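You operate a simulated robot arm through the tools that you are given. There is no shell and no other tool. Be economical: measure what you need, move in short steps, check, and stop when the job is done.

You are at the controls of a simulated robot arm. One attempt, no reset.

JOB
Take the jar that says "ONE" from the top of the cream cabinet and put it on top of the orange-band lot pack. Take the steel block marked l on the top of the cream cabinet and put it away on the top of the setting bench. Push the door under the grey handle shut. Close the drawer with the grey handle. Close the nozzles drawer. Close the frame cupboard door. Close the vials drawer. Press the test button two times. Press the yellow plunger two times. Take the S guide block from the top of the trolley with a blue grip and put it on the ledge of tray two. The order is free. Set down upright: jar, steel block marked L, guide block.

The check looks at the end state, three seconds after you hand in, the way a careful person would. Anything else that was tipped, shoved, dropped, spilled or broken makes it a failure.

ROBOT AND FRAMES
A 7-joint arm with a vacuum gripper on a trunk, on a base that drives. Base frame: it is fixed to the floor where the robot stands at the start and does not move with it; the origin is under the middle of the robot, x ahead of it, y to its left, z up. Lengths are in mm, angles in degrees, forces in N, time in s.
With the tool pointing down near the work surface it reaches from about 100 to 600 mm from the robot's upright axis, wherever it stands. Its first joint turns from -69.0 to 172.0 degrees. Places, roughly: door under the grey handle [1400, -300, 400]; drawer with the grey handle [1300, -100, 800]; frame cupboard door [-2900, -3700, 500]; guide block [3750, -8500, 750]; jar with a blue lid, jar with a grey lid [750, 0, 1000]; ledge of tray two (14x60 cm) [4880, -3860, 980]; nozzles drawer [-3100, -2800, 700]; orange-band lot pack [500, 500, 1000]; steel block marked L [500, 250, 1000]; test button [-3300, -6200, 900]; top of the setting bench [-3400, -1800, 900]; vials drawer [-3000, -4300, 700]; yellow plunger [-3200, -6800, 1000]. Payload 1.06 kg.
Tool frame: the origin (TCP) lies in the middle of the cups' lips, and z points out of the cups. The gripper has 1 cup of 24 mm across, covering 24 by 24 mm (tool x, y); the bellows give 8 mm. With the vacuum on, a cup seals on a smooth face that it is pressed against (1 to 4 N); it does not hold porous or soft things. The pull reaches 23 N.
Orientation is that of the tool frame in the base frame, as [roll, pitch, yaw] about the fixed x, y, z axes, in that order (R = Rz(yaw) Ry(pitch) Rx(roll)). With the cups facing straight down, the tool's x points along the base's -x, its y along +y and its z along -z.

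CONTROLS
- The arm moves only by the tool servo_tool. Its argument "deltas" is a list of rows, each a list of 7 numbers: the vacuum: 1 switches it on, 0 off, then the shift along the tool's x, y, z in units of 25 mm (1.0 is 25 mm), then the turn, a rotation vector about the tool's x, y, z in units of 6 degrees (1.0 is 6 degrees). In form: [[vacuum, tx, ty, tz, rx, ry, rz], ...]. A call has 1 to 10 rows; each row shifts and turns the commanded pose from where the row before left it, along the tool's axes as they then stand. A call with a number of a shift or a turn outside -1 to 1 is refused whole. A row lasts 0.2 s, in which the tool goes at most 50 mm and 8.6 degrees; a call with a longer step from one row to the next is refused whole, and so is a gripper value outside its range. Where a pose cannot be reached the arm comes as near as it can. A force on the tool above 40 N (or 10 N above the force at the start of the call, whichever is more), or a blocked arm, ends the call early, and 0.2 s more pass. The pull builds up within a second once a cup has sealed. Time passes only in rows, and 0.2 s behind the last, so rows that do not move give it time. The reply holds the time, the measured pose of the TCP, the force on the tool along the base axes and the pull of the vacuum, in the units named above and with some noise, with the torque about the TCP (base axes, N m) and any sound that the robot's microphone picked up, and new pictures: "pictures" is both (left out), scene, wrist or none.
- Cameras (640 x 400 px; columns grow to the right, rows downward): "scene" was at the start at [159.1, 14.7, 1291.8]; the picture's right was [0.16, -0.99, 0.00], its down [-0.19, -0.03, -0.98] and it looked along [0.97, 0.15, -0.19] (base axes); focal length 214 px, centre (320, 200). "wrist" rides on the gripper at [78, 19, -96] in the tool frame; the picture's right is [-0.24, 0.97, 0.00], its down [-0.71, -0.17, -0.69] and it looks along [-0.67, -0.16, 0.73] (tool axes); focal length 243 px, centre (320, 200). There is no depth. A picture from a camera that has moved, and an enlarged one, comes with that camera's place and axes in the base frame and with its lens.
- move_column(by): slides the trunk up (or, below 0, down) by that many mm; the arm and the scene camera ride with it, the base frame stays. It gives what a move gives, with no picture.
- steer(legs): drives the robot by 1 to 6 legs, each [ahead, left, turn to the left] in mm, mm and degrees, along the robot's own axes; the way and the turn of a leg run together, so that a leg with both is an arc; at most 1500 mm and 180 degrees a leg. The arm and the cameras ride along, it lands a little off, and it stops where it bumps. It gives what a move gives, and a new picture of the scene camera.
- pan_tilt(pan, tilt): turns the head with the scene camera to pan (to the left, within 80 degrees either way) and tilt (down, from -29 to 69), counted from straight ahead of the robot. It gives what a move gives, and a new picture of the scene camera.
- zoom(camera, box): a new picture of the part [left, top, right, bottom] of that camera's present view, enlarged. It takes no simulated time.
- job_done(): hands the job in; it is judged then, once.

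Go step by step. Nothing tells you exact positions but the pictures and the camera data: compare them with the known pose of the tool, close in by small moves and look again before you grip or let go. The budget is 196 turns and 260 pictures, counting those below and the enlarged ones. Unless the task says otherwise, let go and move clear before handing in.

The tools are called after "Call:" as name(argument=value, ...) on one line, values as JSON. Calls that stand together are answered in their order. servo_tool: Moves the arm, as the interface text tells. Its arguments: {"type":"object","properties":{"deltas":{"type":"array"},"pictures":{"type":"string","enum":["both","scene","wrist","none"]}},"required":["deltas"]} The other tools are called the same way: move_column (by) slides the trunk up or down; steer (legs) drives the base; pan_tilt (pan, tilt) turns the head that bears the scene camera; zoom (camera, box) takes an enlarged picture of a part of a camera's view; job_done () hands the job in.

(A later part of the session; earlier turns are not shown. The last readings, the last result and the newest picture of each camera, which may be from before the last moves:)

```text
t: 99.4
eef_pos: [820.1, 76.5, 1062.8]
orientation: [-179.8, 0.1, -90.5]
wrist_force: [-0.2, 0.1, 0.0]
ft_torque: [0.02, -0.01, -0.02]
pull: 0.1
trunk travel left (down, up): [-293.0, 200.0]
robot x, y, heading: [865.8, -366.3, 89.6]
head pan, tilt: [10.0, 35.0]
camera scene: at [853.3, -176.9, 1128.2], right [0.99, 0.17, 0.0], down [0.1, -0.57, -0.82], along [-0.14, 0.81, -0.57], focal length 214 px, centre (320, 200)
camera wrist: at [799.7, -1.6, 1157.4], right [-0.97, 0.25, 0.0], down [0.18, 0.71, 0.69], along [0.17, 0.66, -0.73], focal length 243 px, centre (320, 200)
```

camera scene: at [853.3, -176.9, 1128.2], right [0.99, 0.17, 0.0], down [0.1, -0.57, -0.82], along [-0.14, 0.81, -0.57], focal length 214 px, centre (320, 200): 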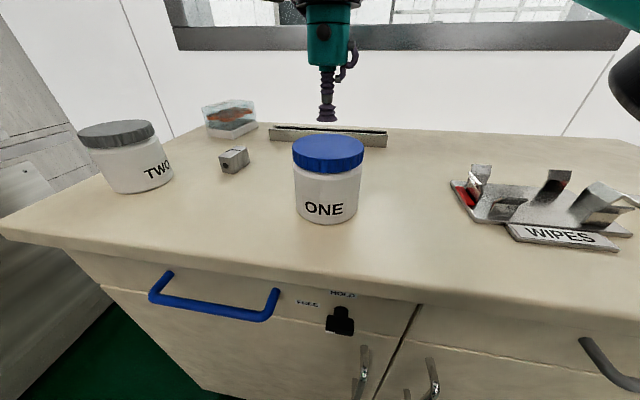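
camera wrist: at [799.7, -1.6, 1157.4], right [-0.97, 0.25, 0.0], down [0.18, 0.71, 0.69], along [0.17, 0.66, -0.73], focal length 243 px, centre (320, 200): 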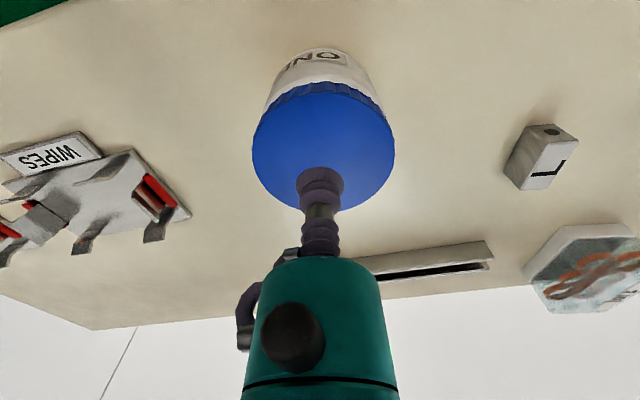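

The cup is centred over the lid. Descend with vacuum on, softly at the end.

Call:
servo_tool(deltas=[[1, 0.03, 0, 0.6, 0, 0, 0], [1, 0.03, 0, 0.6, 0, 0, 0], [1, 0, 0, 0.15, 0, 0, 0], [1, 0, 0, 0.1, 0, 0, 0], [1, 0, 0, 0.08, 0, 0, 0], [1, 0, 0, 0, 0, 0, 0], [1, 0, 0, 0, 0, 0, 0]], pictures="none")

```text
t: 101.0
eef_pos: [819.8, 72.5, 1022.9]
orientation: [-179.9, 0.1, -90.7]
wrist_force: [2.6, 1.4, 16.1]
ft_torque: [0.01, 0.06, -0.03]
pull: 22.2
trunk travel left (down, up): [-293.0, 200.0]
robot x, y, heading: [868.1, -365.1, 89.4]
head pan, tilt: [10.0, 35.0]
```

Sealed with 22 N. Lifting.

Call:
servo_tool(deltas=[[1, 0, 0, -0.4, 0, 0, 0], [1, 0, 0, -0.6, 0, 0, 0], [1, 0, 0, -1, 0, 0, 0], [1, 0, 0, -1, 0, 0, 0], [1, 0, 0, -1, 0, 0, 0], [1, 0, 0, 0, 0, 0, 0]], pictures="scene")

Call:
move_column(by=80)

```text
t: 102.4
eef_pos: [820.3, 72.6, 1122.7]
orientation: [-179.8, 0.1, -90.6]
wrist_force: [0.9, 0.6, -1.2]
ft_torque: [-0.01, 0.01, -0.02]
pull: 22.9
trunk travel left (down, up): [-293.0, 200.0]
robot x, y, heading: [871.4, -368.8, 89.8]
head pan, tilt: [10.0, 35.0]
camera scene: at [853.3, -176.8, 1128.2], right [0.99, 0.17, 0.0], down [0.1, -0.57, -0.82], along [-0.14, 0.81, -0.57], focal length 214 px, centre (320, 200)
```

scene: 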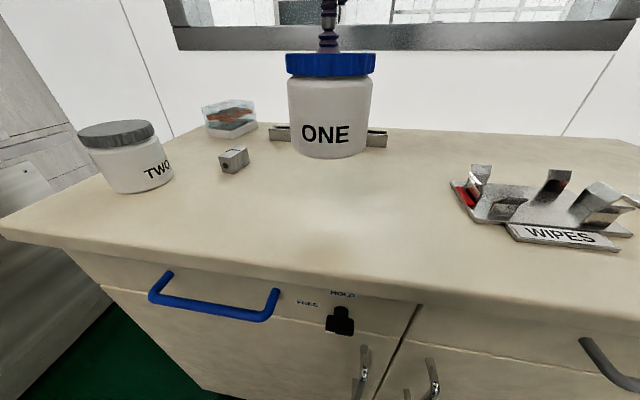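

```text
t: 103.6
eef_pos: [820.1, 73.6, 1204.2]
orientation: [-179.7, -0.1, -90.6]
wrist_force: [0.2, 0.5, -1.7]
ft_torque: [0.0, 0.01, 0.01]
pull: 22.8
trunk travel left (down, up): [-373.0, 120.0]
robot x, y, heading: [868.8, -365.3, 89.6]
head pan, tilt: [10.0, 35.0]
```

Jar ONE is held. I'll back away, turn to heading 0 and drive to the near end of the cabinet, beside the lot pack (~(493, 405), top ~999).

Call:
steer(legs=[[-400, 0, 0], [0, 0, -89.6], [-838, 0, 0], [0, 1050, 0]])

Call:
pan_tilt(pan=25, tilt=40)

Call:
servo_tool(deltas=[[1, 0, 0, 0, 0, 0, 0]], pictures="wrist")

```text
t: 123.2
eef_pos: [453.7, 354.6, 1203.9]
orientation: [-179.8, 0.1, -179.5]
wrist_force: [0.4, 0.6, -1.6]
ft_torque: [0.0, -0.01, -0.02]
pull: 22.7
trunk travel left (down, up): [-373.0, 120.0]
robot x, y, heading: [14.0, 296.7, 0.7]
head pan, tilt: [10.0, 35.0]
camera scene: at [185.0, 314.9, 1208.3], right [0.19, -0.98, 0.0], down [-0.56, -0.11, -0.82], along [0.8, 0.15, -0.57], focal length 214 px, centre (320, 200)
```

scene: 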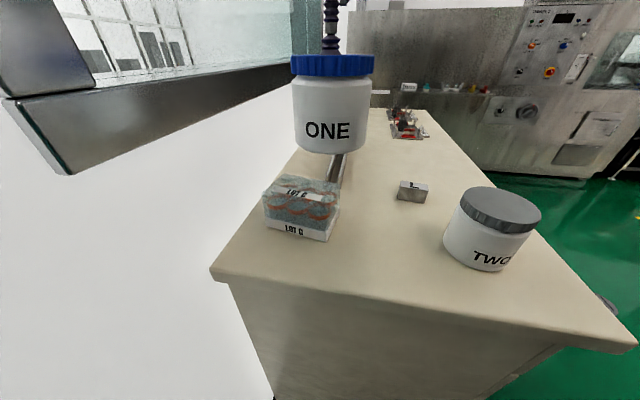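

```text
t: 123.9
eef_pos: [454.7, 355.2, 1204.4]
orientation: [-179.9, 0.0, -179.4]
wrist_force: [-0.1, -0.2, -1.2]
ft_torque: [0.01, 0.02, -0.01]
pull: 22.7
trunk travel left (down, up): [-373.0, 120.0]
robot x, y, heading: [15.0, 295.8, 1.0]
head pan, tilt: [25.0, 40.0]
camera scene: at [175.1, 335.3, 1200.7], right [0.43, -0.9, 0.0], down [-0.58, -0.28, -0.77], along [0.69, 0.33, -0.64], focal length 214 px, centre (320, 200)
```

scene: 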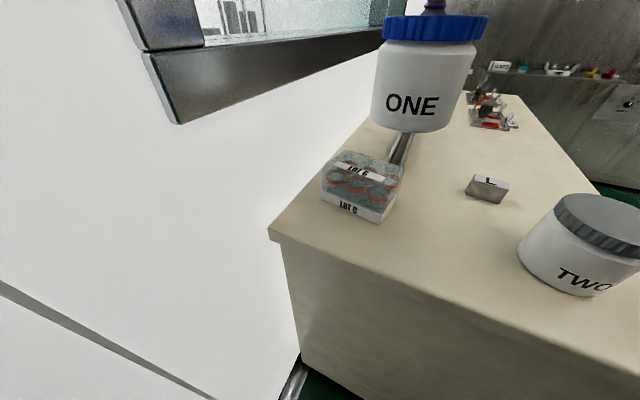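

```text
t: 124.3
eef_pos: [453.8, 354.3, 1203.5]
orientation: [-179.8, 0.1, -179.4]
wrist_force: [1.0, 0.0, -1.2]
ft_torque: [0.0, 0.01, -0.03]
pull: 23.0
trunk travel left (down, up): [-373.0, 120.0]
robot x, y, heading: [16.0, 298.3, 0.9]
head pan, tilt: [25.0, 40.0]
camera wrist: at [375.9, 373.4, 1299.2], right [0.23, 0.97, 0.0], down [0.71, -0.16, 0.69], along [0.67, -0.16, -0.73], focal length 243 px, centre (320, 200)
```

wrist: 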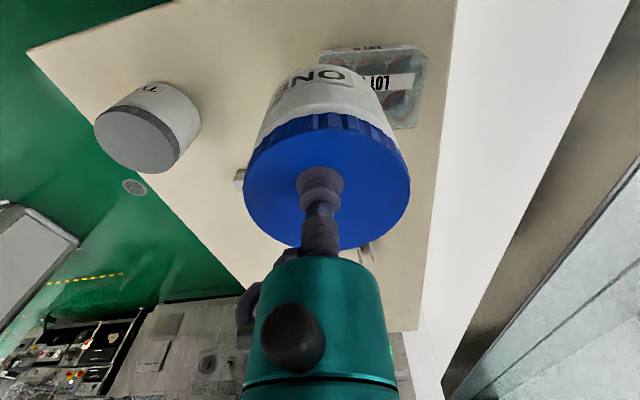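

The pack is below-left of the jar. Zoom for its exact top outline and where the orange band is.

Call:
zoom(camera="scene", box=[290, 120, 450, 240])

Call:
zoom(camera="wrist", box=[280, 20, 480, 160])

```text
3.33 times, centred on (370, 180) of scene
camera zoom: at [175.0, 335.3, 1200.7], right [0.43, -0.9, 0.0], down [-0.58, -0.28, -0.77], along [0.69, 0.33, -0.64], focal length 715 px, centre (153, 267)
```

zoom: 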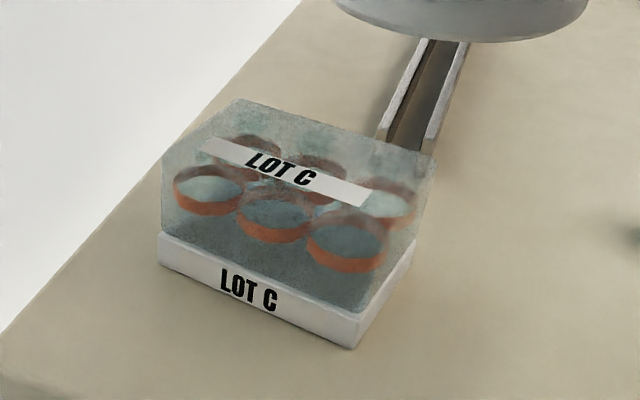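

```text
2.86 times, centred on (380, 90) of wrist
camera zoom: at [375.9, 373.4, 1299.2], right [0.23, 0.97, 0.0], down [0.71, -0.16, 0.69], along [0.67, -0.16, -0.73], focal length 693 px, centre (149, 514)
```

zoom: 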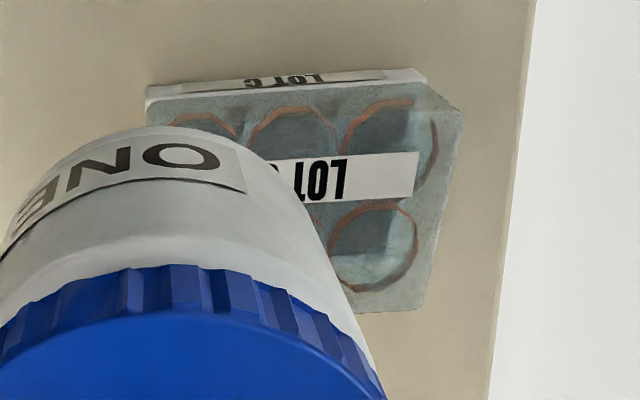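

Pack top centre ≈ (495, 409). Moving the jar over it and lowering part way.

Call:
servo_tool(deltas=[[1, -0.82, 0.73, 0, 0, 0, 0], [1, -0.82, 0.73, 0, 0, 0, 0], [1, 0, 0.73, 0, 0, 0, 0], [1, 0, 0, 1, 0, 0, 0], [1, 0, 0, 1, 0, 0, 0], [1, 0, 0, 1, 0, 0, 0], [1, 0, 0, 0.6, 0, 0, 0], [1, 0, 0, 0, 0, 0, 0]])

```text
t: 126.1
eef_pos: [479.6, 406.4, 1110.2]
orientation: [-179.9, 0.2, -179.6]
wrist_force: [-0.1, -0.2, -0.6]
ft_torque: [0.03, 0.04, -0.03]
pull: 22.7
out of reach, approached as far as the arm can: row 2, 3
trunk travel left (down, up): [-373.0, 120.0]
robot x, y, heading: [18.7, 296.4, 0.8]
head pan, tilt: [25.0, 40.0]
camera scene: at [175.0, 335.4, 1200.7], right [0.43, -0.9, 0.0], down [-0.58, -0.28, -0.77], along [0.69, 0.33, -0.64], focal length 214 px, centre (320, 200)
camera wrist: at [401.6, 425.3, 1204.7], right [0.23, 0.97, 0.0], down [0.71, -0.16, 0.69], along [0.67, -0.16, -0.73], focal length 243 px, centre (320, 200)
```

scene: 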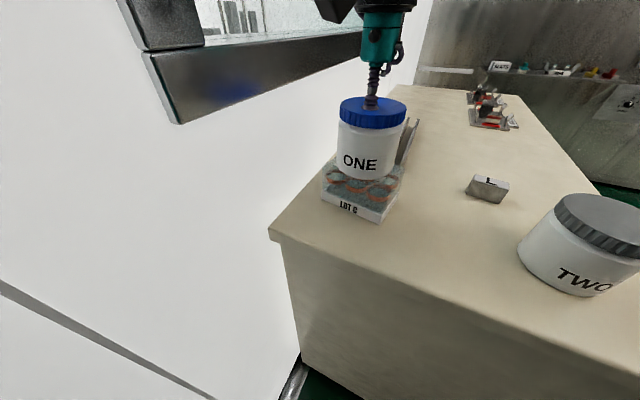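
wrist: 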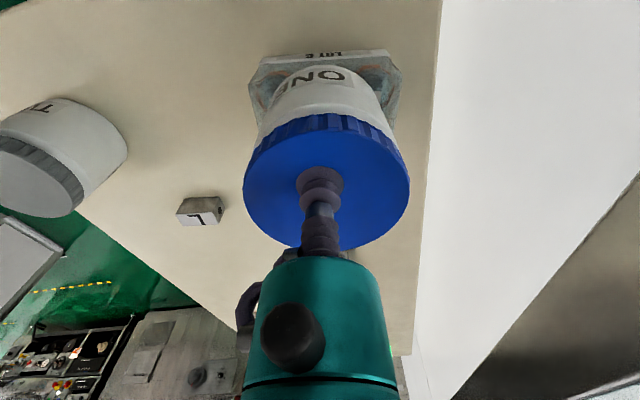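

x was reach-limited; nudge the base 15 mm forward and lower gently until contact.

Call:
steer(legs=[[16, 0, 0]])

Call:
servo_tool(deltas=[[1, 0, 0, 0.3, 0, 0, 0], [1, 0, 0, 0.2, 0, 0, 0], [1, 0, 0, 0.1, 0, 0, 0]], pictures="scene")

Call:
zoom(camera="scene", box=[290, 80, 450, 240])

```text
t: 126.9
eef_pos: [496.6, 406.7, 1109.6]
orientation: [-179.8, 0.0, -179.6]
wrist_force: [0.2, -0.4, -1.3]
ft_torque: [0.0, 0.05, -0.01]
pull: 22.8
trunk travel left (down, up): [-373.0, 120.0]
robot x, y, heading: [34.2, 297.0, 1.0]
head pan, tilt: [25.0, 40.0]
camera scene: at [191.9, 335.2, 1200.6], right [0.43, -0.9, 0.0], down [-0.58, -0.28, -0.77], along [0.69, 0.33, -0.64], focal length 214 px, centre (320, 200)
```

scene: 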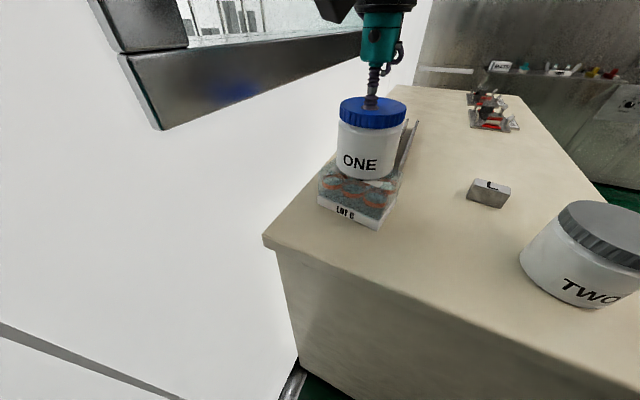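

```text
t: 127.7
eef_pos: [495.0, 405.6, 1096.6]
orientation: [-179.9, 0.2, -179.6]
wrist_force: [-0.1, 2.3, 20.7]
ft_torque: [0.03, -0.02, 0.03]
pull: 23.1
trunk travel left (down, up): [-373.0, 120.0]
robot x, y, heading: [32.6, 298.9, 0.6]
head pan, tilt: [25.0, 40.0]
camera scene: at [189.7, 335.2, 1201.1], right [0.43, -0.9, 0.0], down [-0.58, -0.28, -0.77], along [0.69, 0.33, -0.64], focal length 214 px, centre (320, 200)
```

scene: 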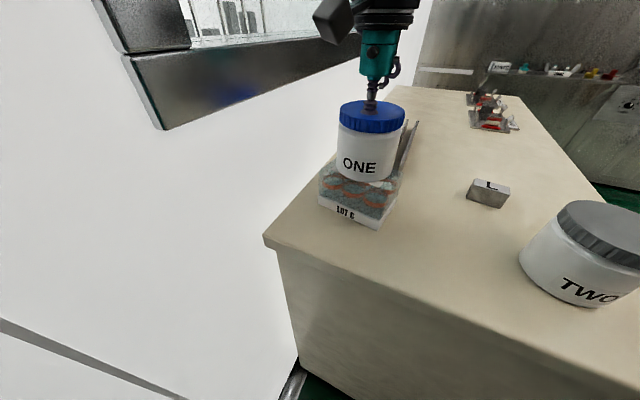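

```text
2.50 times, centred on (370, 160) of scene
camera zoom: at [189.7, 335.2, 1201.1], right [0.43, -0.9, 0.0], down [-0.58, -0.28, -0.77], along [0.69, 0.33, -0.64], focal length 536 px, centre (195, 300)
```

zoom: 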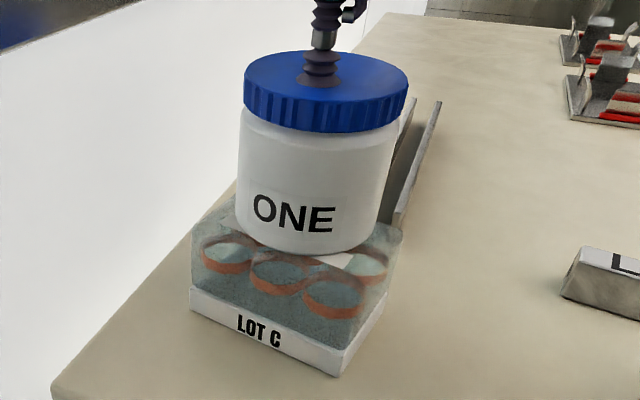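

The jar rests on the pack, well centred. Ease the press, release, wait and rise.

Call:
servo_tool(deltas=[[1, 0, 0, -0.12, 0, 0, 0], [0, 0, 0, 0, 0, 0, 0], [0, 0, 0, 0, 0, 0, 0], [0, 0, 0, 0, 0, 0, 0], [0, 0, 0, 0, 0, 0, 0], [0, 0, 0, -0.1, 0, 0, 0], [0, 0, 0, -0.3, 0, 0, 0], [0, 0, 0, -0.8, 0, 0, 0], [0, 0, 0, -1, 0, 0, 0], [0, 0, 0, -1, 0, 0, 0]])

```text
t: 129.9
eef_pos: [495.6, 407.5, 1177.2]
orientation: [-179.9, 0.1, -179.5]
wrist_force: [-0.4, -0.3, -0.1]
ft_torque: [-0.02, 0.02, 0.0]
pull: 0.0
trunk travel left (down, up): [-373.0, 120.0]
robot x, y, heading: [30.7, 298.7, 0.8]
head pan, tilt: [25.0, 40.0]
camera scene: at [190.8, 335.5, 1200.8], right [0.43, -0.9, 0.0], down [-0.58, -0.28, -0.77], along [0.69, 0.33, -0.64], focal length 214 px, centre (320, 200)
camera wrist: at [418.1, 426.5, 1271.8], right [0.23, 0.97, 0.0], down [0.71, -0.16, 0.69], along [0.67, -0.16, -0.73], focal length 243 px, centre (320, 200)
```

scene: 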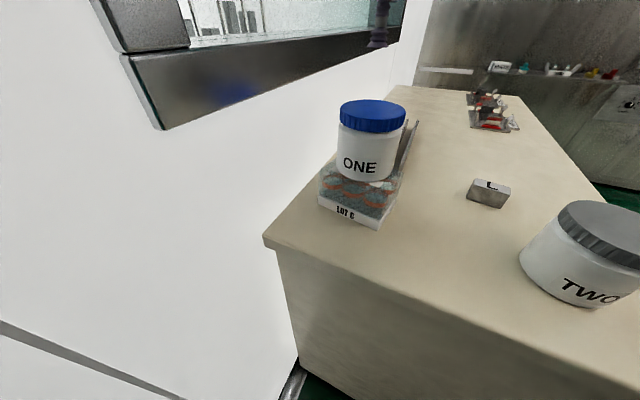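
wrist: 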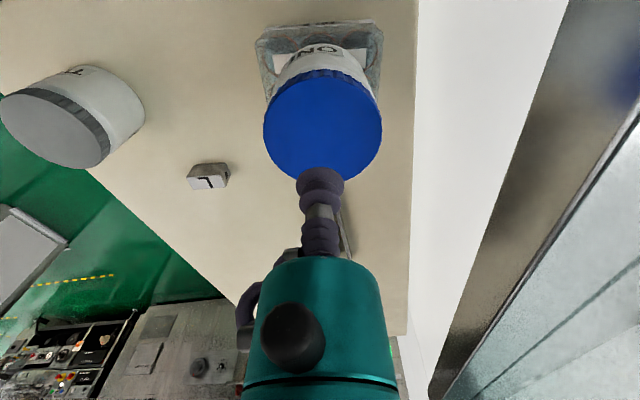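

Jar ONE stands on the pack. Block L is at ≈(622, 188, top 961); I'll approach it from the cabinet's front with the trunk raised for more reach.

Call:
move_column(by=119)

Call:
steer(legs=[[0, -1065, 0], [610, 0, 0], [0, 0, 89.5], [390, 0, 0]])

Call:
pan_tilt(pan=0, tilt=42)

Call:
servo_tool(deltas=[[0, 0, 0, 0, 0, 0, 0]], pictures="wrist")

```text
t: 131.4
eef_pos: [413.1, 404.5, 1403.2]
orientation: [-179.9, 14.8, -179.6]
wrist_force: [0.3, -0.2, 0.5]
ft_torque: [-0.01, 0.01, 0.02]
pull: 0.0
trunk travel left (down, up): [-492.0, 1.0]
robot x, y, heading: [33.9, 297.2, 0.7]
head pan, tilt: [25.0, 40.0]
```

```text
t: 149.9
eef_pos: [548.6, 37.7, 1403.3]
orientation: [-179.9, 14.8, -88.8]
wrist_force: [-0.6, 0.6, 0.1]
ft_torque: [0.01, 0.0, 0.01]
pull: 0.0
trunk travel left (down, up): [-492.0, 1.0]
robot x, y, heading: [659.3, -340.9, 91.3]
head pan, tilt: [25.0, 40.0]
camera scene: at [622.1, -264.9, 1333.2], right [0.89, 0.45, 0.0], down [0.29, -0.58, -0.77], along [-0.34, 0.69, -0.64], focal length 214 px, centre (320, 200)
```

scene: 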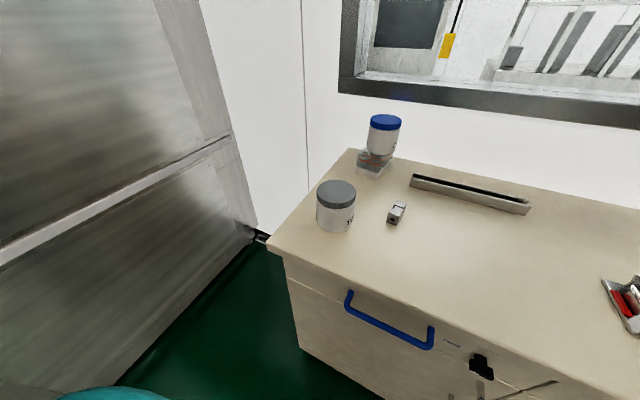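

```text
t: 150.8
eef_pos: [547.6, 37.7, 1404.3]
orientation: [180.0, 14.8, -88.8]
wrist_force: [-0.6, 0.2, -0.2]
ft_torque: [-0.02, 0.03, 0.01]
pull: 0.1
trunk travel left (down, up): [-492.0, 1.0]
robot x, y, heading: [658.7, -341.3, 91.3]
head pan, tilt: [0.0, 42.0]
camera scene: at [653.5, -256.7, 1333.2], right [1.0, 0.08, 0.0], down [0.05, -0.64, -0.77], along [-0.06, 0.76, -0.64], focal length 214 px, centre (320, 200)
```

scene: 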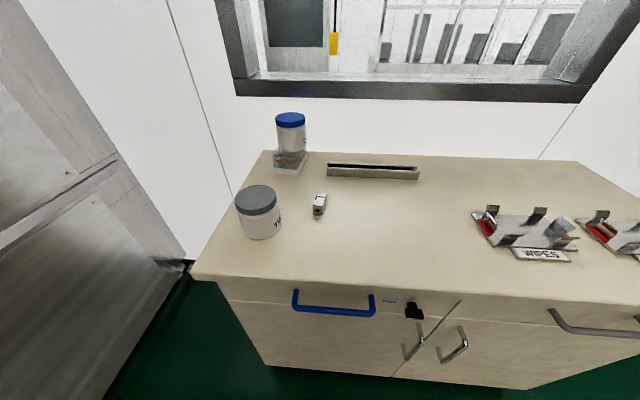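

```text
t: 151.2
eef_pos: [548.4, 37.3, 1403.8]
orientation: [180.0, 14.8, -88.9]
wrist_force: [-0.4, -0.4, -0.4]
ft_torque: [0.01, 0.03, -0.01]
pull: 0.0
trunk travel left (down, up): [-492.0, 1.0]
robot x, y, heading: [662.9, -342.7, 91.7]
head pan, tilt: [0.0, 42.0]
camera wrist: at [531.8, -62.8, 1476.6], right [-0.98, 0.21, 0.06], down [0.16, 0.51, 0.84], along [0.14, 0.83, -0.53], focal length 243 px, centre (320, 200)
```

wrist: 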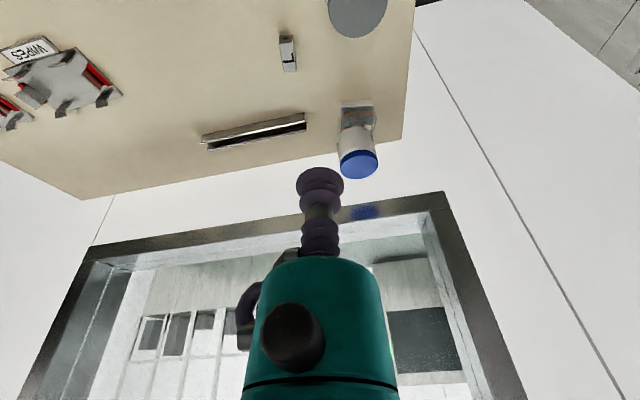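

After the trunk move the tool is tilted 15° at z 1404. I'll straighten it, descend, and move above the block.

Call:
servo_tool(deltas=[[0, 0, 0, 0, 0, 0.83, 0], [0, 0, 0, 0, 0, 0.83, 0], [0, 0, 0, 0, 0, 0.81, 0], [0, 0, -0.5, 1, 0, 0, 0], [0, 0, -0.5, 1, 0, 0, 0], [0, 0, -0.5, 1, 0, 0, 0], [0, 0, -0.5, 1, 0, 0, 0], [0, 0, -0.5, 1, 0, 0, 0], [0, 0, -0.5, 1, 0, 0, 0], [0, 0, 0, 1, 0, 0, 0]], pictures="none")

Call:
servo_tool(deltas=[[0, 0, 0, 1, 0, 0, 0], [0, 0, 0, 1, 0, 0, 0], [0, 0, 0, 1, 0, 0, 0], [0, 0, 0, 1, 0, 0, 0], [0, 0, 0, 1, 0, 0, 0], [0, -1, 0, 0.8, 0, 0, 0], [0, -1, 0, 0, 0, 0, 0], [0, -1, 0, 0, 0, 0, 0], [0, -1, 0, 0, 0, 0, 0], [0, 0, 0, 0, 0, 0, 0]])

```text
t: 153.3
eef_pos: [625.7, 20.2, 1197.3]
orientation: [-180.0, 0.0, -88.9]
wrist_force: [0.1, -1.0, 0.4]
ft_torque: [0.01, 0.03, 0.0]
pull: 0.1
out of reach, approached as far as the arm can: row 1, 2, 3
trunk travel left (down, up): [-492.0, 1.0]
robot x, y, heading: [664.2, -345.2, 91.7]
head pan, tilt: [0.0, 42.0]
```

```text
t: 155.6
eef_pos: [624.2, 120.1, 1052.3]
orientation: [-180.0, 0.1, -88.8]
wrist_force: [-0.1, -0.1, -0.5]
ft_torque: [-0.02, -0.03, 0.01]
pull: 0.1
trunk travel left (down, up): [-492.0, 1.0]
robot x, y, heading: [661.9, -339.8, 91.5]
head pan, tilt: [0.0, 42.0]
camera scene: at [658.0, -258.0, 1330.3], right [1.0, 0.03, 0.0], down [0.02, -0.67, -0.74], along [-0.02, 0.74, -0.67], focal length 214 px, centre (320, 200)
camera wrist: at [607.7, 41.7, 1147.3], right [-0.98, 0.21, 0.0], down [0.16, 0.71, 0.69], along [0.15, 0.67, -0.73], focal length 243 px, centre (320, 200)
```

scene: 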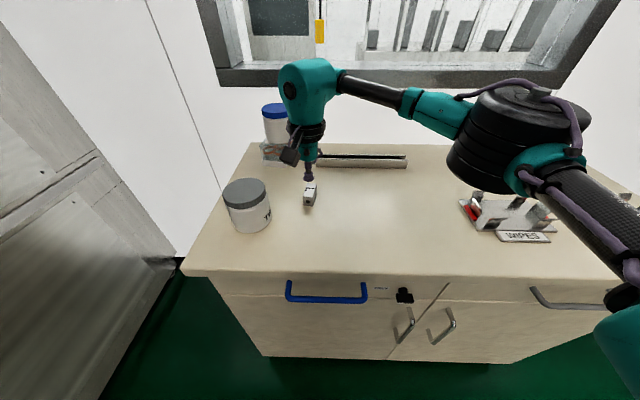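
wrist: 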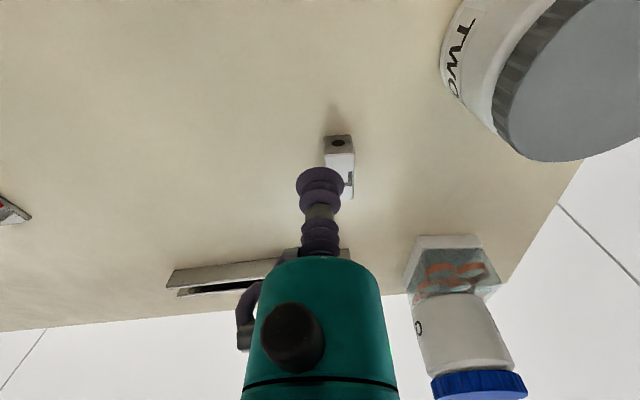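

The block top is ≈(619, 183), about 27×50 mm. The elbow is rather low over the WIPES holder, so I descend in steps and watch.

Call:
servo_tool(deltas=[[0, -0.9, 0.1, 0, 0, 0, 0], [0, -0.9, 0.1, 0, 0, 0, 0], [0, -0.7, 0, 0.5, 0, 0, 0], [0, 0, 0, 0.7, 0, 0, 0], [0, 0, 0, 0, 0, 0, 0]])

```text
t: 156.8
eef_pos: [617.4, 183.1, 1023.6]
orientation: [-179.9, 0.1, -88.9]
wrist_force: [-0.2, 0.1, 0.2]
ft_torque: [0.0, -0.04, -0.02]
pull: 0.2
trunk travel left (down, up): [-492.0, 1.0]
robot x, y, heading: [663.9, -340.9, 91.7]
head pan, tilt: [0.0, 42.0]
camera scene: at [657.8, -258.0, 1330.3], right [1.0, 0.03, 0.0], down [0.02, -0.67, -0.74], along [-0.02, 0.74, -0.67], focal length 214 px, centre (320, 200)
camera wrist: at [602.0, 105.1, 1118.2], right [-0.98, 0.21, 0.0], down [0.16, 0.71, 0.69], along [0.15, 0.67, -0.73], focal length 243 px, centre (320, 200)
```

scene: 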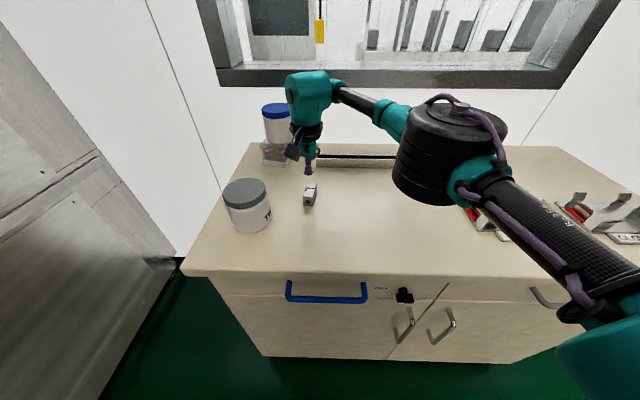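
wrist: 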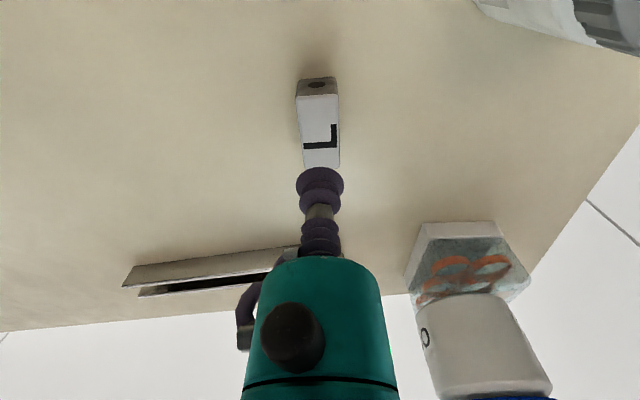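

Triangulated: block top at (620, 184, 962). Descending with vacuum.

Call:
servo_tool(deltas=[[1, 0, -0.1, 0.8, 0, 0, 0], [1, 0, 0, 0.8, 0, 0, 0], [1, 0, 0, 0.6, 0, 0, 0], [1, 0, 0, 0.2, 0, 0, 0], [1, 0, 0, 0.1, 0, 0, 0], [1, 0, 0, 0.08, 0, 0, 0], [1, 0, 0, 0, 0, 0, 0], [1, 0, 0, 0, 0, 0, 0]], pictures="scene")

```text
t: 158.6
eef_pos: [622.2, 183.5, 961.7]
orientation: [-180.0, 0.2, -88.9]
wrist_force: [4.1, 2.6, 19.1]
ft_torque: [-0.06, 0.01, -0.04]
pull: 23.0
trunk travel left (down, up): [-492.0, 1.0]
robot x, y, heading: [666.5, -341.6, 91.5]
head pan, tilt: [0.0, 42.0]
camera scene: at [658.5, -259.0, 1330.4], right [1.0, 0.03, 0.0], down [0.02, -0.67, -0.74], along [-0.02, 0.74, -0.67], focal length 214 px, centre (320, 200)
```

scene: 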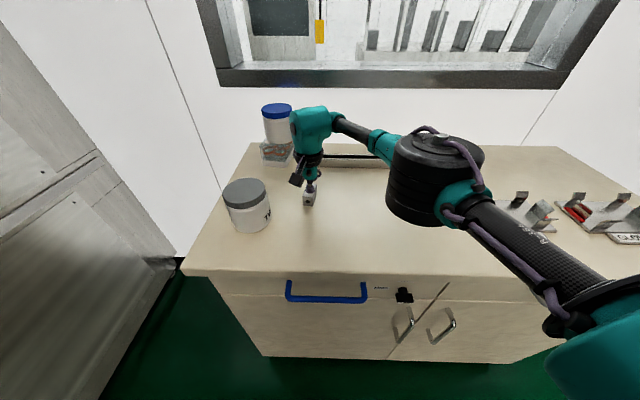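

Sealed at 23 N. Lift the block and pull the arm in for the long drive.

Call:
servo_tool(deltas=[[1, 0, 0, -0.5, 0, 0, 0], [1, 0, 0, -1, 0, 0, 0], [1, 0, 0, -1, 0, 0, 0], [1, 0, 0, -1, 0, 0, 0], [1, 0, 0, -1, 0, 0, 0], [1, 0, 0, -1, 0, 0, 0], [1, 1, 0, -1, 0, 0, 0], [1, 1, 0, 0, 0, 0, 0], [1, 1, 0, 0, 0, 0, 0], [1, 1, 0, 0, 0, 0, 0]])

Call:
steer(legs=[[-600, 0, 0], [0, 0, 89]])

```text
t: 160.8
eef_pos: [623.0, 84.9, 1123.4]
orientation: [-179.9, 0.0, -88.8]
wrist_force: [0.3, -0.2, -4.5]
ft_torque: [-0.03, -0.03, 0.01]
pull: 23.0
trunk travel left (down, up): [-492.0, 1.0]
robot x, y, heading: [659.9, -342.8, 91.5]
head pan, tilt: [0.0, 42.0]
camera scene: at [658.0, -257.9, 1330.3], right [1.0, 0.03, 0.0], down [0.02, -0.67, -0.74], along [-0.02, 0.74, -0.67], focal length 214 px, centre (320, 200)
camera wrist: at [606.1, 5.5, 1217.2], right [-0.98, 0.21, 0.0], down [0.16, 0.71, 0.69], along [0.15, 0.67, -0.73], focal length 243 px, centre (320, 200)
```

scene: 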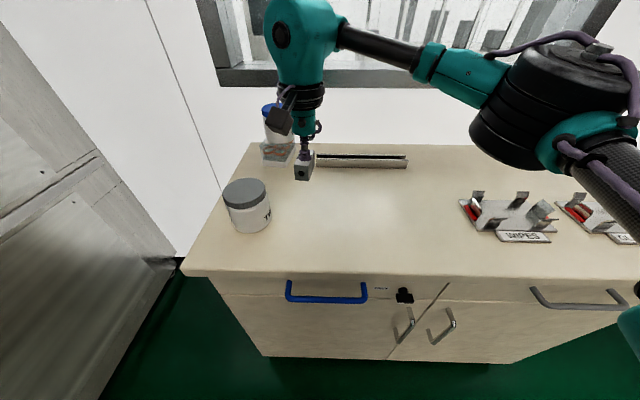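
wrist: 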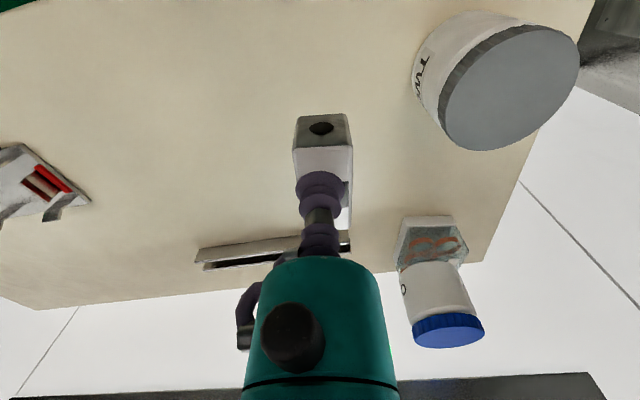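

```text
t: 168.0
eef_pos: [252.0, -992.2, 1122.1]
orientation: [-179.9, 0.0, 1.8]
wrist_force: [-0.8, -0.1, -4.9]
ft_torque: [-0.03, -0.02, 0.0]
pull: 23.3
trunk travel left (down, up): [-492.0, 1.0]
robot x, y, heading: [682.1, -947.4, -177.7]
head pan, tilt: [0.0, 42.0]
camera scene: at [593.1, -952.2, 1330.2], right [-0.04, 1.0, 0.0], down [0.67, 0.03, -0.74], along [-0.74, -0.03, -0.67], focal length 214 px, centre (320, 200)
```

scene: 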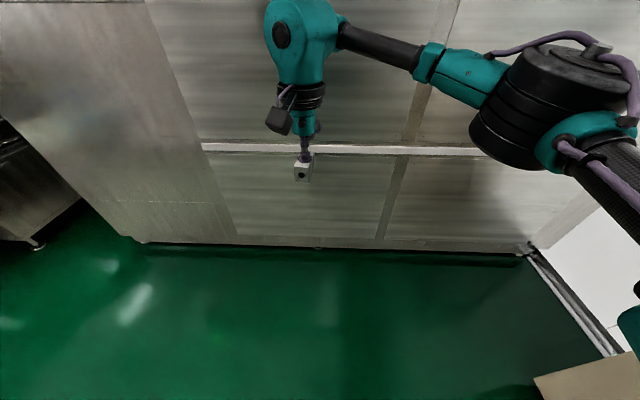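

Now facing -x with the panelled machine ahead. I look around to find the way to the bench side.

Call:
pan_tilt(pan=35, tilt=12)

Call:
pan_tilt(pan=78, tilt=15)

```text
t: 169.0
eef_pos: [252.8, -992.9, 1122.8]
orientation: [-180.0, 0.0, 2.0]
wrist_force: [-0.3, 0.7, -5.1]
ft_torque: [0.0, -0.05, 0.0]
pull: 22.5
trunk travel left (down, up): [-492.0, 1.0]
robot x, y, heading: [680.3, -948.7, -177.9]
head pan, tilt: [35.0, 12.0]
camera scene: at [602.4, -1005.3, 1377.6], right [-0.6, 0.8, 0.0], down [0.17, 0.13, -0.98], along [-0.78, -0.59, -0.21], focal length 214 px, centre (320, 200)
```

scene: 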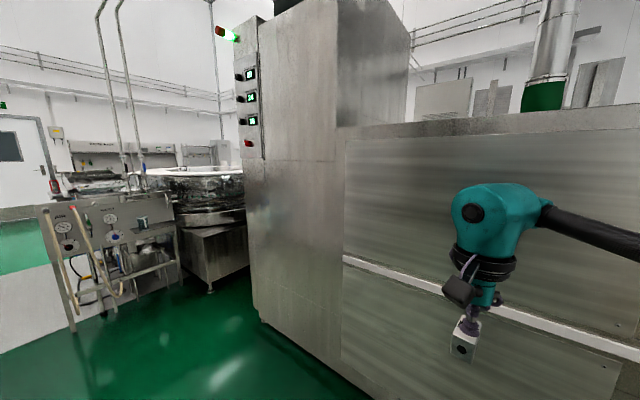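

```text
t: 170.1
eef_pos: [252.2, -992.1, 1121.4]
orientation: [-180.0, 0.1, 1.9]
wrist_force: [0.0, 0.4, -4.6]
ft_torque: [0.02, -0.02, 0.03]
pull: 22.9
trunk travel left (down, up): [-492.0, 1.0]
robot x, y, heading: [680.2, -945.3, -177.9]
head pan, tilt: [78.0, 15.0]
camera scene: at [660.7, -1041.0, 1372.7], right [-0.99, 0.17, 0.0], down [0.04, 0.26, -0.97], along [-0.17, -0.95, -0.26], focal length 214 px, centre (320, 200)
```

scene: 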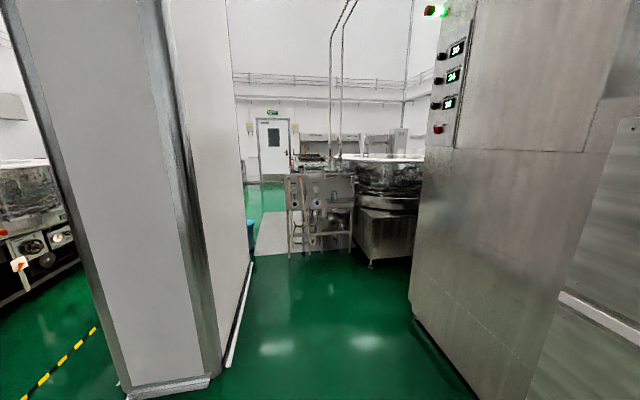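

There's a gap around the machine's end (corner ≈(-330,-2315)), before the round table. I'll strafe to its mouth and look along -x.

Call:
steer(legs=[[0, 1400, 0], [250, 250, 0]])

Call:
pan_tilt(pan=10, tilt=20)

```text
t: 185.2
eef_pos: [65.0, -2676.1, 1121.6]
orientation: [-180.0, 0.0, 1.8]
wrist_force: [-0.4, 0.2, -5.0]
ft_torque: [-0.01, -0.04, 0.0]
pull: 22.6
trunk travel left (down, up): [-492.0, 1.0]
robot x, y, heading: [489.9, -2633.4, -177.9]
head pan, tilt: [78.0, 15.0]
camera scene: at [473.0, -2725.9, 1372.7], right [-0.99, 0.17, 0.0], down [0.04, 0.26, -0.97], along [-0.17, -0.95, -0.26], focal length 214 px, centre (320, 200)
```

scene: 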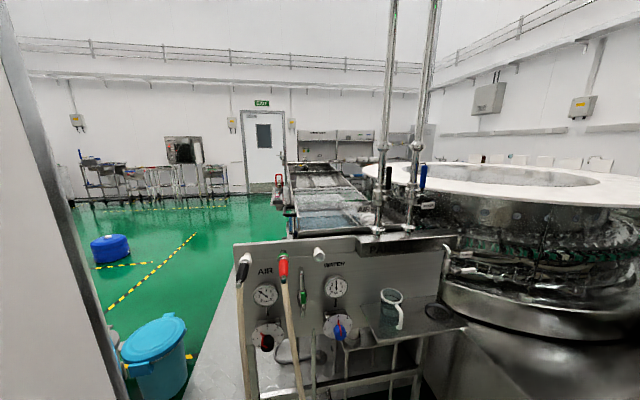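

```text
t: 186.6
eef_pos: [64.5, -2676.0, 1122.5]
orientation: [-179.9, 0.0, 1.8]
wrist_force: [-0.2, -1.5, -3.9]
ft_torque: [0.02, -0.02, 0.01]
pull: 23.1
trunk travel left (down, up): [-492.0, 1.0]
robot x, y, heading: [492.3, -2635.6, -178.3]
head pan, tilt: [10.0, 20.0]
camera scene: at [398.3, -2653.2, 1364.6], right [-0.21, 0.98, 0.0], down [0.33, 0.07, -0.94], along [-0.92, -0.2, -0.34], focal length 214 px, centre (320, 200)
```

scene: 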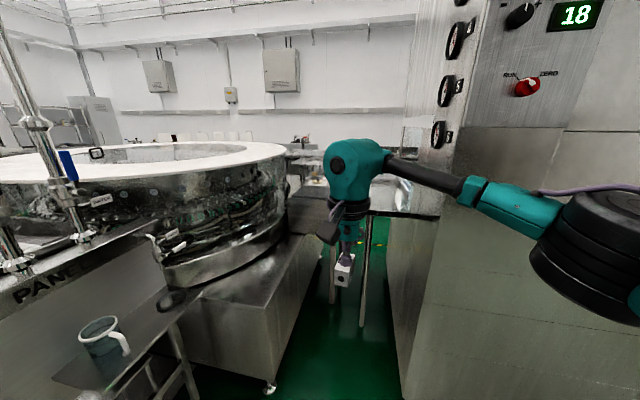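

The gap is crossed by a counter, so that way is blocked. I look along -y for the passage beside the frame.

Call:
steer(legs=[[-250, 0, 0], [0, 0, 90]])

Call:
pan_tilt(pan=0, tilt=30)

```text
t: 192.2
eef_pos: [778.8, -3052.3, 1123.5]
orientation: [-179.9, -0.1, 91.0]
wrist_force: [0.0, 0.3, -5.0]
ft_torque: [0.03, 0.0, 0.03]
pull: 22.7
trunk travel left (down, up): [-492.0, 1.0]
robot x, y, heading: [739.5, -2622.4, -88.7]
head pan, tilt: [10.0, 20.0]
camera scene: at [758.9, -2717.2, 1364.6], right [-0.98, -0.2, 0.0], down [-0.07, 0.34, -0.94], along [0.18, -0.92, -0.34], focal length 214 px, centre (320, 200)
```

scene: 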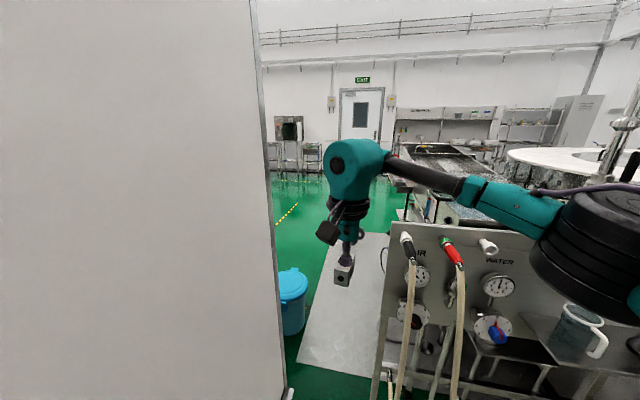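

```text
t: 192.9
eef_pos: [779.4, -3051.7, 1121.8]
orientation: [-179.9, 0.0, 90.9]
wrist_force: [0.2, 0.4, -4.0]
ft_torque: [0.04, 0.03, 0.01]
pull: 23.7
trunk travel left (down, up): [-492.0, 1.0]
robot x, y, heading: [741.9, -2626.9, -88.7]
head pan, tilt: [0.0, 30.0]
camera scene: at [742.7, -2716.3, 1348.6], right [-1.0, -0.02, 0.0], down [-0.01, 0.5, -0.87], along [0.02, -0.87, -0.5], focal length 214 px, centre (320, 200)
```

scene: 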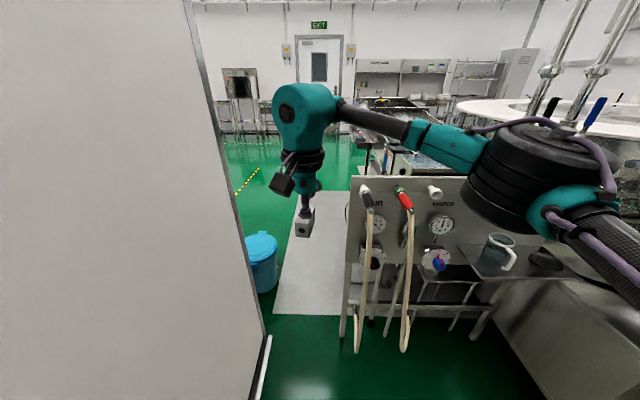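

That gap is only ~440 mm wide between wall and frame, too risky. I'll go round the east side of the wall block instead.

Call:
steer(legs=[[-900, 0, 0], [0, 1480, 0]])

Call:
pan_tilt(pan=25, tilt=15)

```text
t: 201.6
eef_pos: [1045.1, -2158.1, 1122.4]
orientation: [180.0, -0.1, 89.4]
wrist_force: [0.6, -0.2, -4.6]
ft_torque: [0.05, -0.01, -0.01]
pull: 23.0
trunk travel left (down, up): [-492.0, 1.0]
robot x, y, heading: [1021.8, -1731.0, -89.7]
head pan, tilt: [0.0, 30.0]
stopped in leg 2: the robot was blocked; the commanded pose is now the measured one
camera scene: at [1018.9, -1819.9, 1348.7], right [-1.0, -0.01, 0.0], down [0.0, 0.5, -0.87], along [0.01, -0.87, -0.5], focal length 214 px, centre (320, 200)
```

scene: 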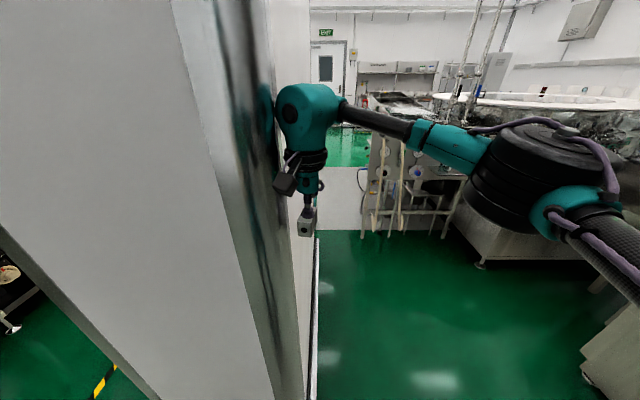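

```text
t: 202.5
eef_pos: [1044.8, -2158.0, 1120.7]
orientation: [179.9, -0.1, 89.6]
wrist_force: [-1.1, 0.3, -4.8]
ft_torque: [0.03, -0.01, -0.03]
pull: 22.9
trunk travel left (down, up): [-492.0, 1.0]
robot x, y, heading: [1020.3, -1730.5, -89.4]
head pan, tilt: [25.0, 15.0]
camera scene: at [1057.5, -1814.2, 1372.9], right [-0.9, -0.43, 0.0], down [-0.11, 0.23, -0.97], along [0.41, -0.87, -0.26], focal length 214 px, centre (320, 200)
```

scene: 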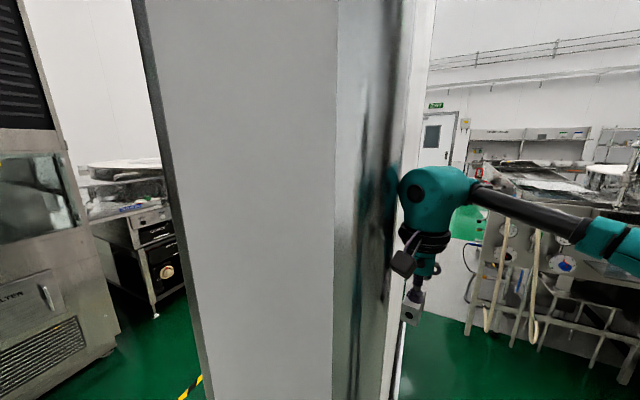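

The wrist touched the wall block because it sticks out ahead. Shift off, back up further, then go across and look south.

Call:
steer(legs=[[0, -80, 0], [-600, 0, 0], [0, 1290, 0]])

Call:
pan_tilt(pan=0, tilt=20)

```text
t: 218.0
eef_pos: [2250.2, -1529.1, 1121.2]
orientation: [-179.8, 0.0, 90.3]
wrist_force: [0.5, 0.2, -4.0]
ft_torque: [0.04, 0.03, 0.02]
pull: 22.7
trunk travel left (down, up): [-492.0, 1.0]
robot x, y, heading: [2218.5, -1100.9, -88.9]
head pan, tilt: [25.0, 15.0]
camera scene: at [2258.0, -1185.1, 1372.7], right [-0.9, -0.44, 0.0], down [-0.11, 0.23, -0.97], along [0.43, -0.87, -0.26], focal length 214 px, centre (320, 200)
```

scene: 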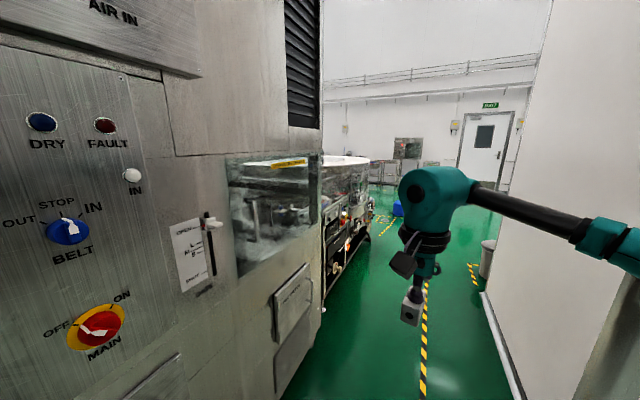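

```text
t: 218.9
eef_pos: [2249.8, -1529.9, 1121.4]
orientation: [-179.7, -0.1, 90.4]
wrist_force: [-0.2, -0.4, -4.3]
ft_torque: [0.04, -0.01, -0.02]
pull: 23.0
trunk travel left (down, up): [-492.0, 1.0]
robot x, y, heading: [2216.5, -1099.7, -89.0]
head pan, tilt: [0.0, 20.0]
camera scene: at [2218.7, -1194.4, 1364.6], right [-1.0, -0.02, 0.0], down [-0.01, 0.34, -0.94], along [0.02, -0.94, -0.34], focal length 214 px, centre (320, 200)
```

scene: 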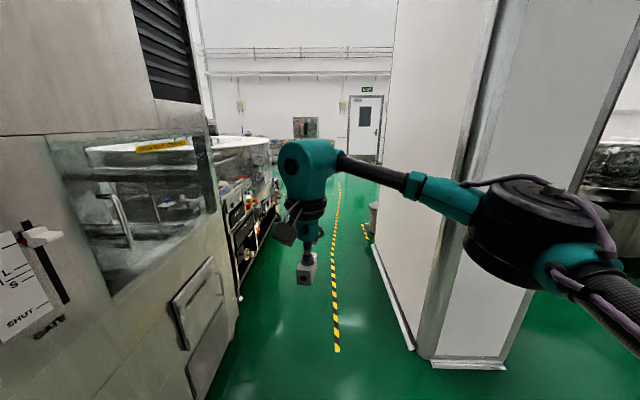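

The east aisle is ~1200 mm wide (x 1644–2844). Driving down it.

Call:
steer(legs=[[1500, 10, 0], [1300, 0, 0]])

Call:
pan_tilt(pan=-50, tilt=15)

```text
refused: leg 1 is longer than a leg can be; nothing moved
```

```text
t: 220.0
eef_pos: [2250.5, -1530.0, 1120.7]
orientation: [-179.8, -0.1, 90.3]
wrist_force: [-0.4, 0.6, -4.5]
ft_torque: [0.04, 0.05, -0.03]
pull: 23.1
trunk travel left (down, up): [-492.0, 1.0]
robot x, y, heading: [2216.3, -1100.0, -88.9]
head pan, tilt: [-50.0, 15.0]
camera scene: at [2146.5, -1162.9, 1372.7], right [-0.66, 0.75, 0.0], down [0.19, 0.17, -0.97], along [-0.73, -0.64, -0.26], focal length 214 px, centre (320, 200)
```

scene: 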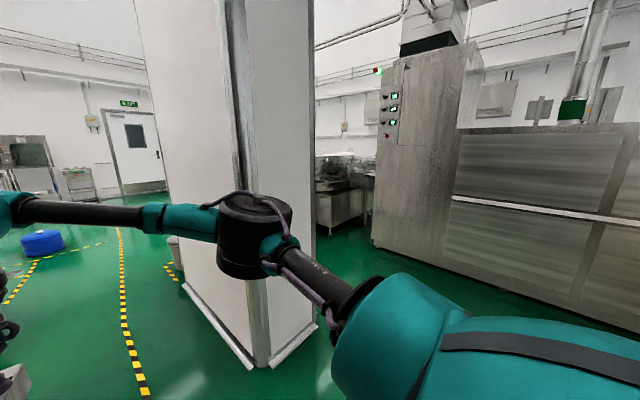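

Call:
steer(legs=[[1450, 0, 0], [1350, 0, 0]])

Call:
pan_tilt(pan=-30, tilt=15)

```text
t: 233.6
eef_pos: [2277.1, -4315.3, 1120.4]
orientation: [-179.8, -0.2, 89.8]
wrist_force: [-0.2, 0.7, -4.4]
ft_torque: [0.03, 0.0, 0.03]
pull: 22.6
trunk travel left (down, up): [-492.0, 1.0]
robot x, y, heading: [2250.4, -3889.0, -89.0]
head pan, tilt: [-50.0, 15.0]
camera scene: at [2177.4, -3948.7, 1372.7], right [-0.65, 0.76, 0.0], down [0.2, 0.17, -0.97], along [-0.73, -0.63, -0.26], focal length 214 px, centre (320, 200)
```

scene: 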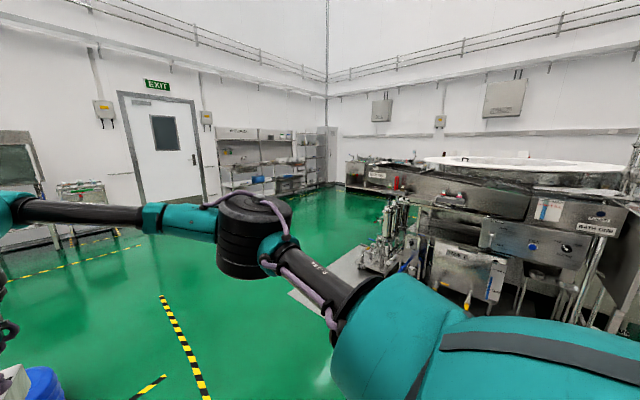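

```text
t: 234.4
eef_pos: [2277.6, -4316.1, 1121.7]
orientation: [-179.8, -0.2, 89.7]
wrist_force: [0.1, 0.0, -4.5]
ft_torque: [0.01, -0.01, -0.03]
pull: 22.7
trunk travel left (down, up): [-492.0, 1.0]
robot x, y, heading: [2248.6, -3885.5, -89.4]
head pan, tilt: [-30.0, 15.0]
camera scene: at [2202.5, -3969.0, 1372.7], right [-0.87, 0.49, 0.0], down [0.13, 0.23, -0.97], along [-0.47, -0.84, -0.26], focal length 214 px, centre (320, 200)
```

scene: 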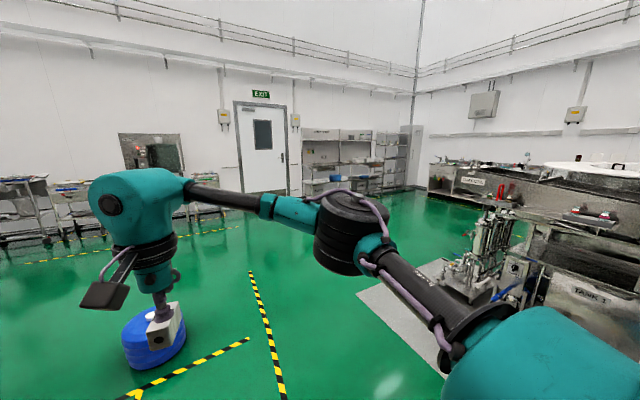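

Open floor to the south; a blue drum near (2630,-5555) to avoid. I shift right, go south to y≈-6300 and turn west.

Call:
steer(legs=[[0, -450, 0], [1400, 0, 0], [1000, 0, 0], [0, 0, -90]])

Call:
pan_tilt(pan=10, tilt=12)

```text
t: 238.4
eef_pos: [1871.5, -4321.9, 1120.6]
orientation: [-179.8, -0.2, 90.0]
wrist_force: [0.2, -0.4, -5.0]
ft_torque: [0.05, 0.0, 0.02]
pull: 23.1
trunk travel left (down, up): [-492.0, 1.0]
robot x, y, heading: [1841.0, -3894.1, -88.9]
head pan, tilt: [-30.0, 15.0]
stopped in leg 1: the robot was blocked; the commanded pose is now the measured one
camera scene: at [1796.5, -3975.9, 1372.7], right [-0.87, 0.49, 0.0], down [0.13, 0.23, -0.97], along [-0.47, -0.84, -0.26], focal length 214 px, centre (320, 200)
```

scene: 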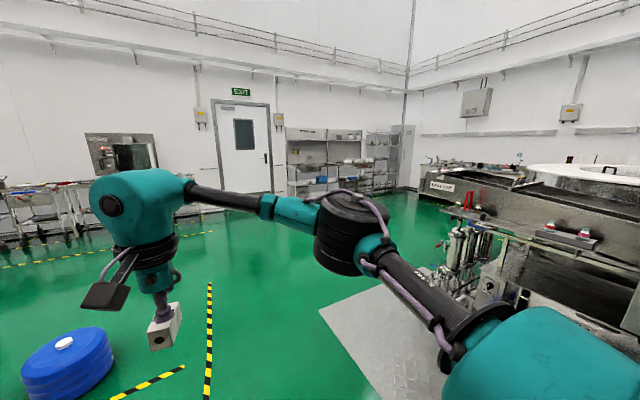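

```text
t: 239.5
eef_pos: [1872.7, -4321.7, 1120.4]
orientation: [-179.8, -0.2, 90.0]
wrist_force: [0.2, 0.5, -4.4]
ft_torque: [0.01, 0.01, 0.02]
pull: 23.0
trunk travel left (down, up): [-492.0, 1.0]
robot x, y, heading: [1843.3, -3894.2, -89.1]
head pan, tilt: [10.0, 12.0]
camera scene: at [1859.5, -3985.9, 1377.6], right [-0.98, -0.19, 0.0], down [-0.04, 0.2, -0.98], along [0.18, -0.96, -0.21], focal length 214 px, centre (320, 200)
```

scene: 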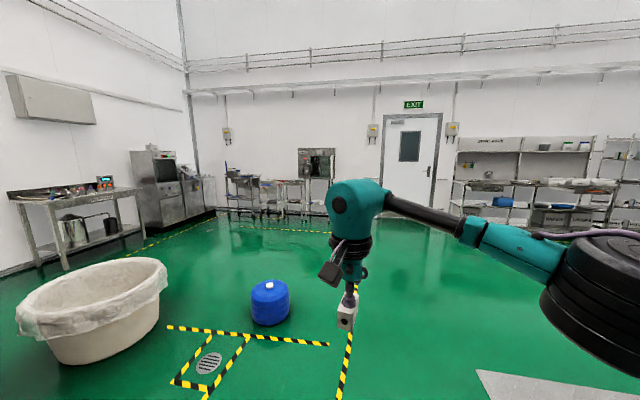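

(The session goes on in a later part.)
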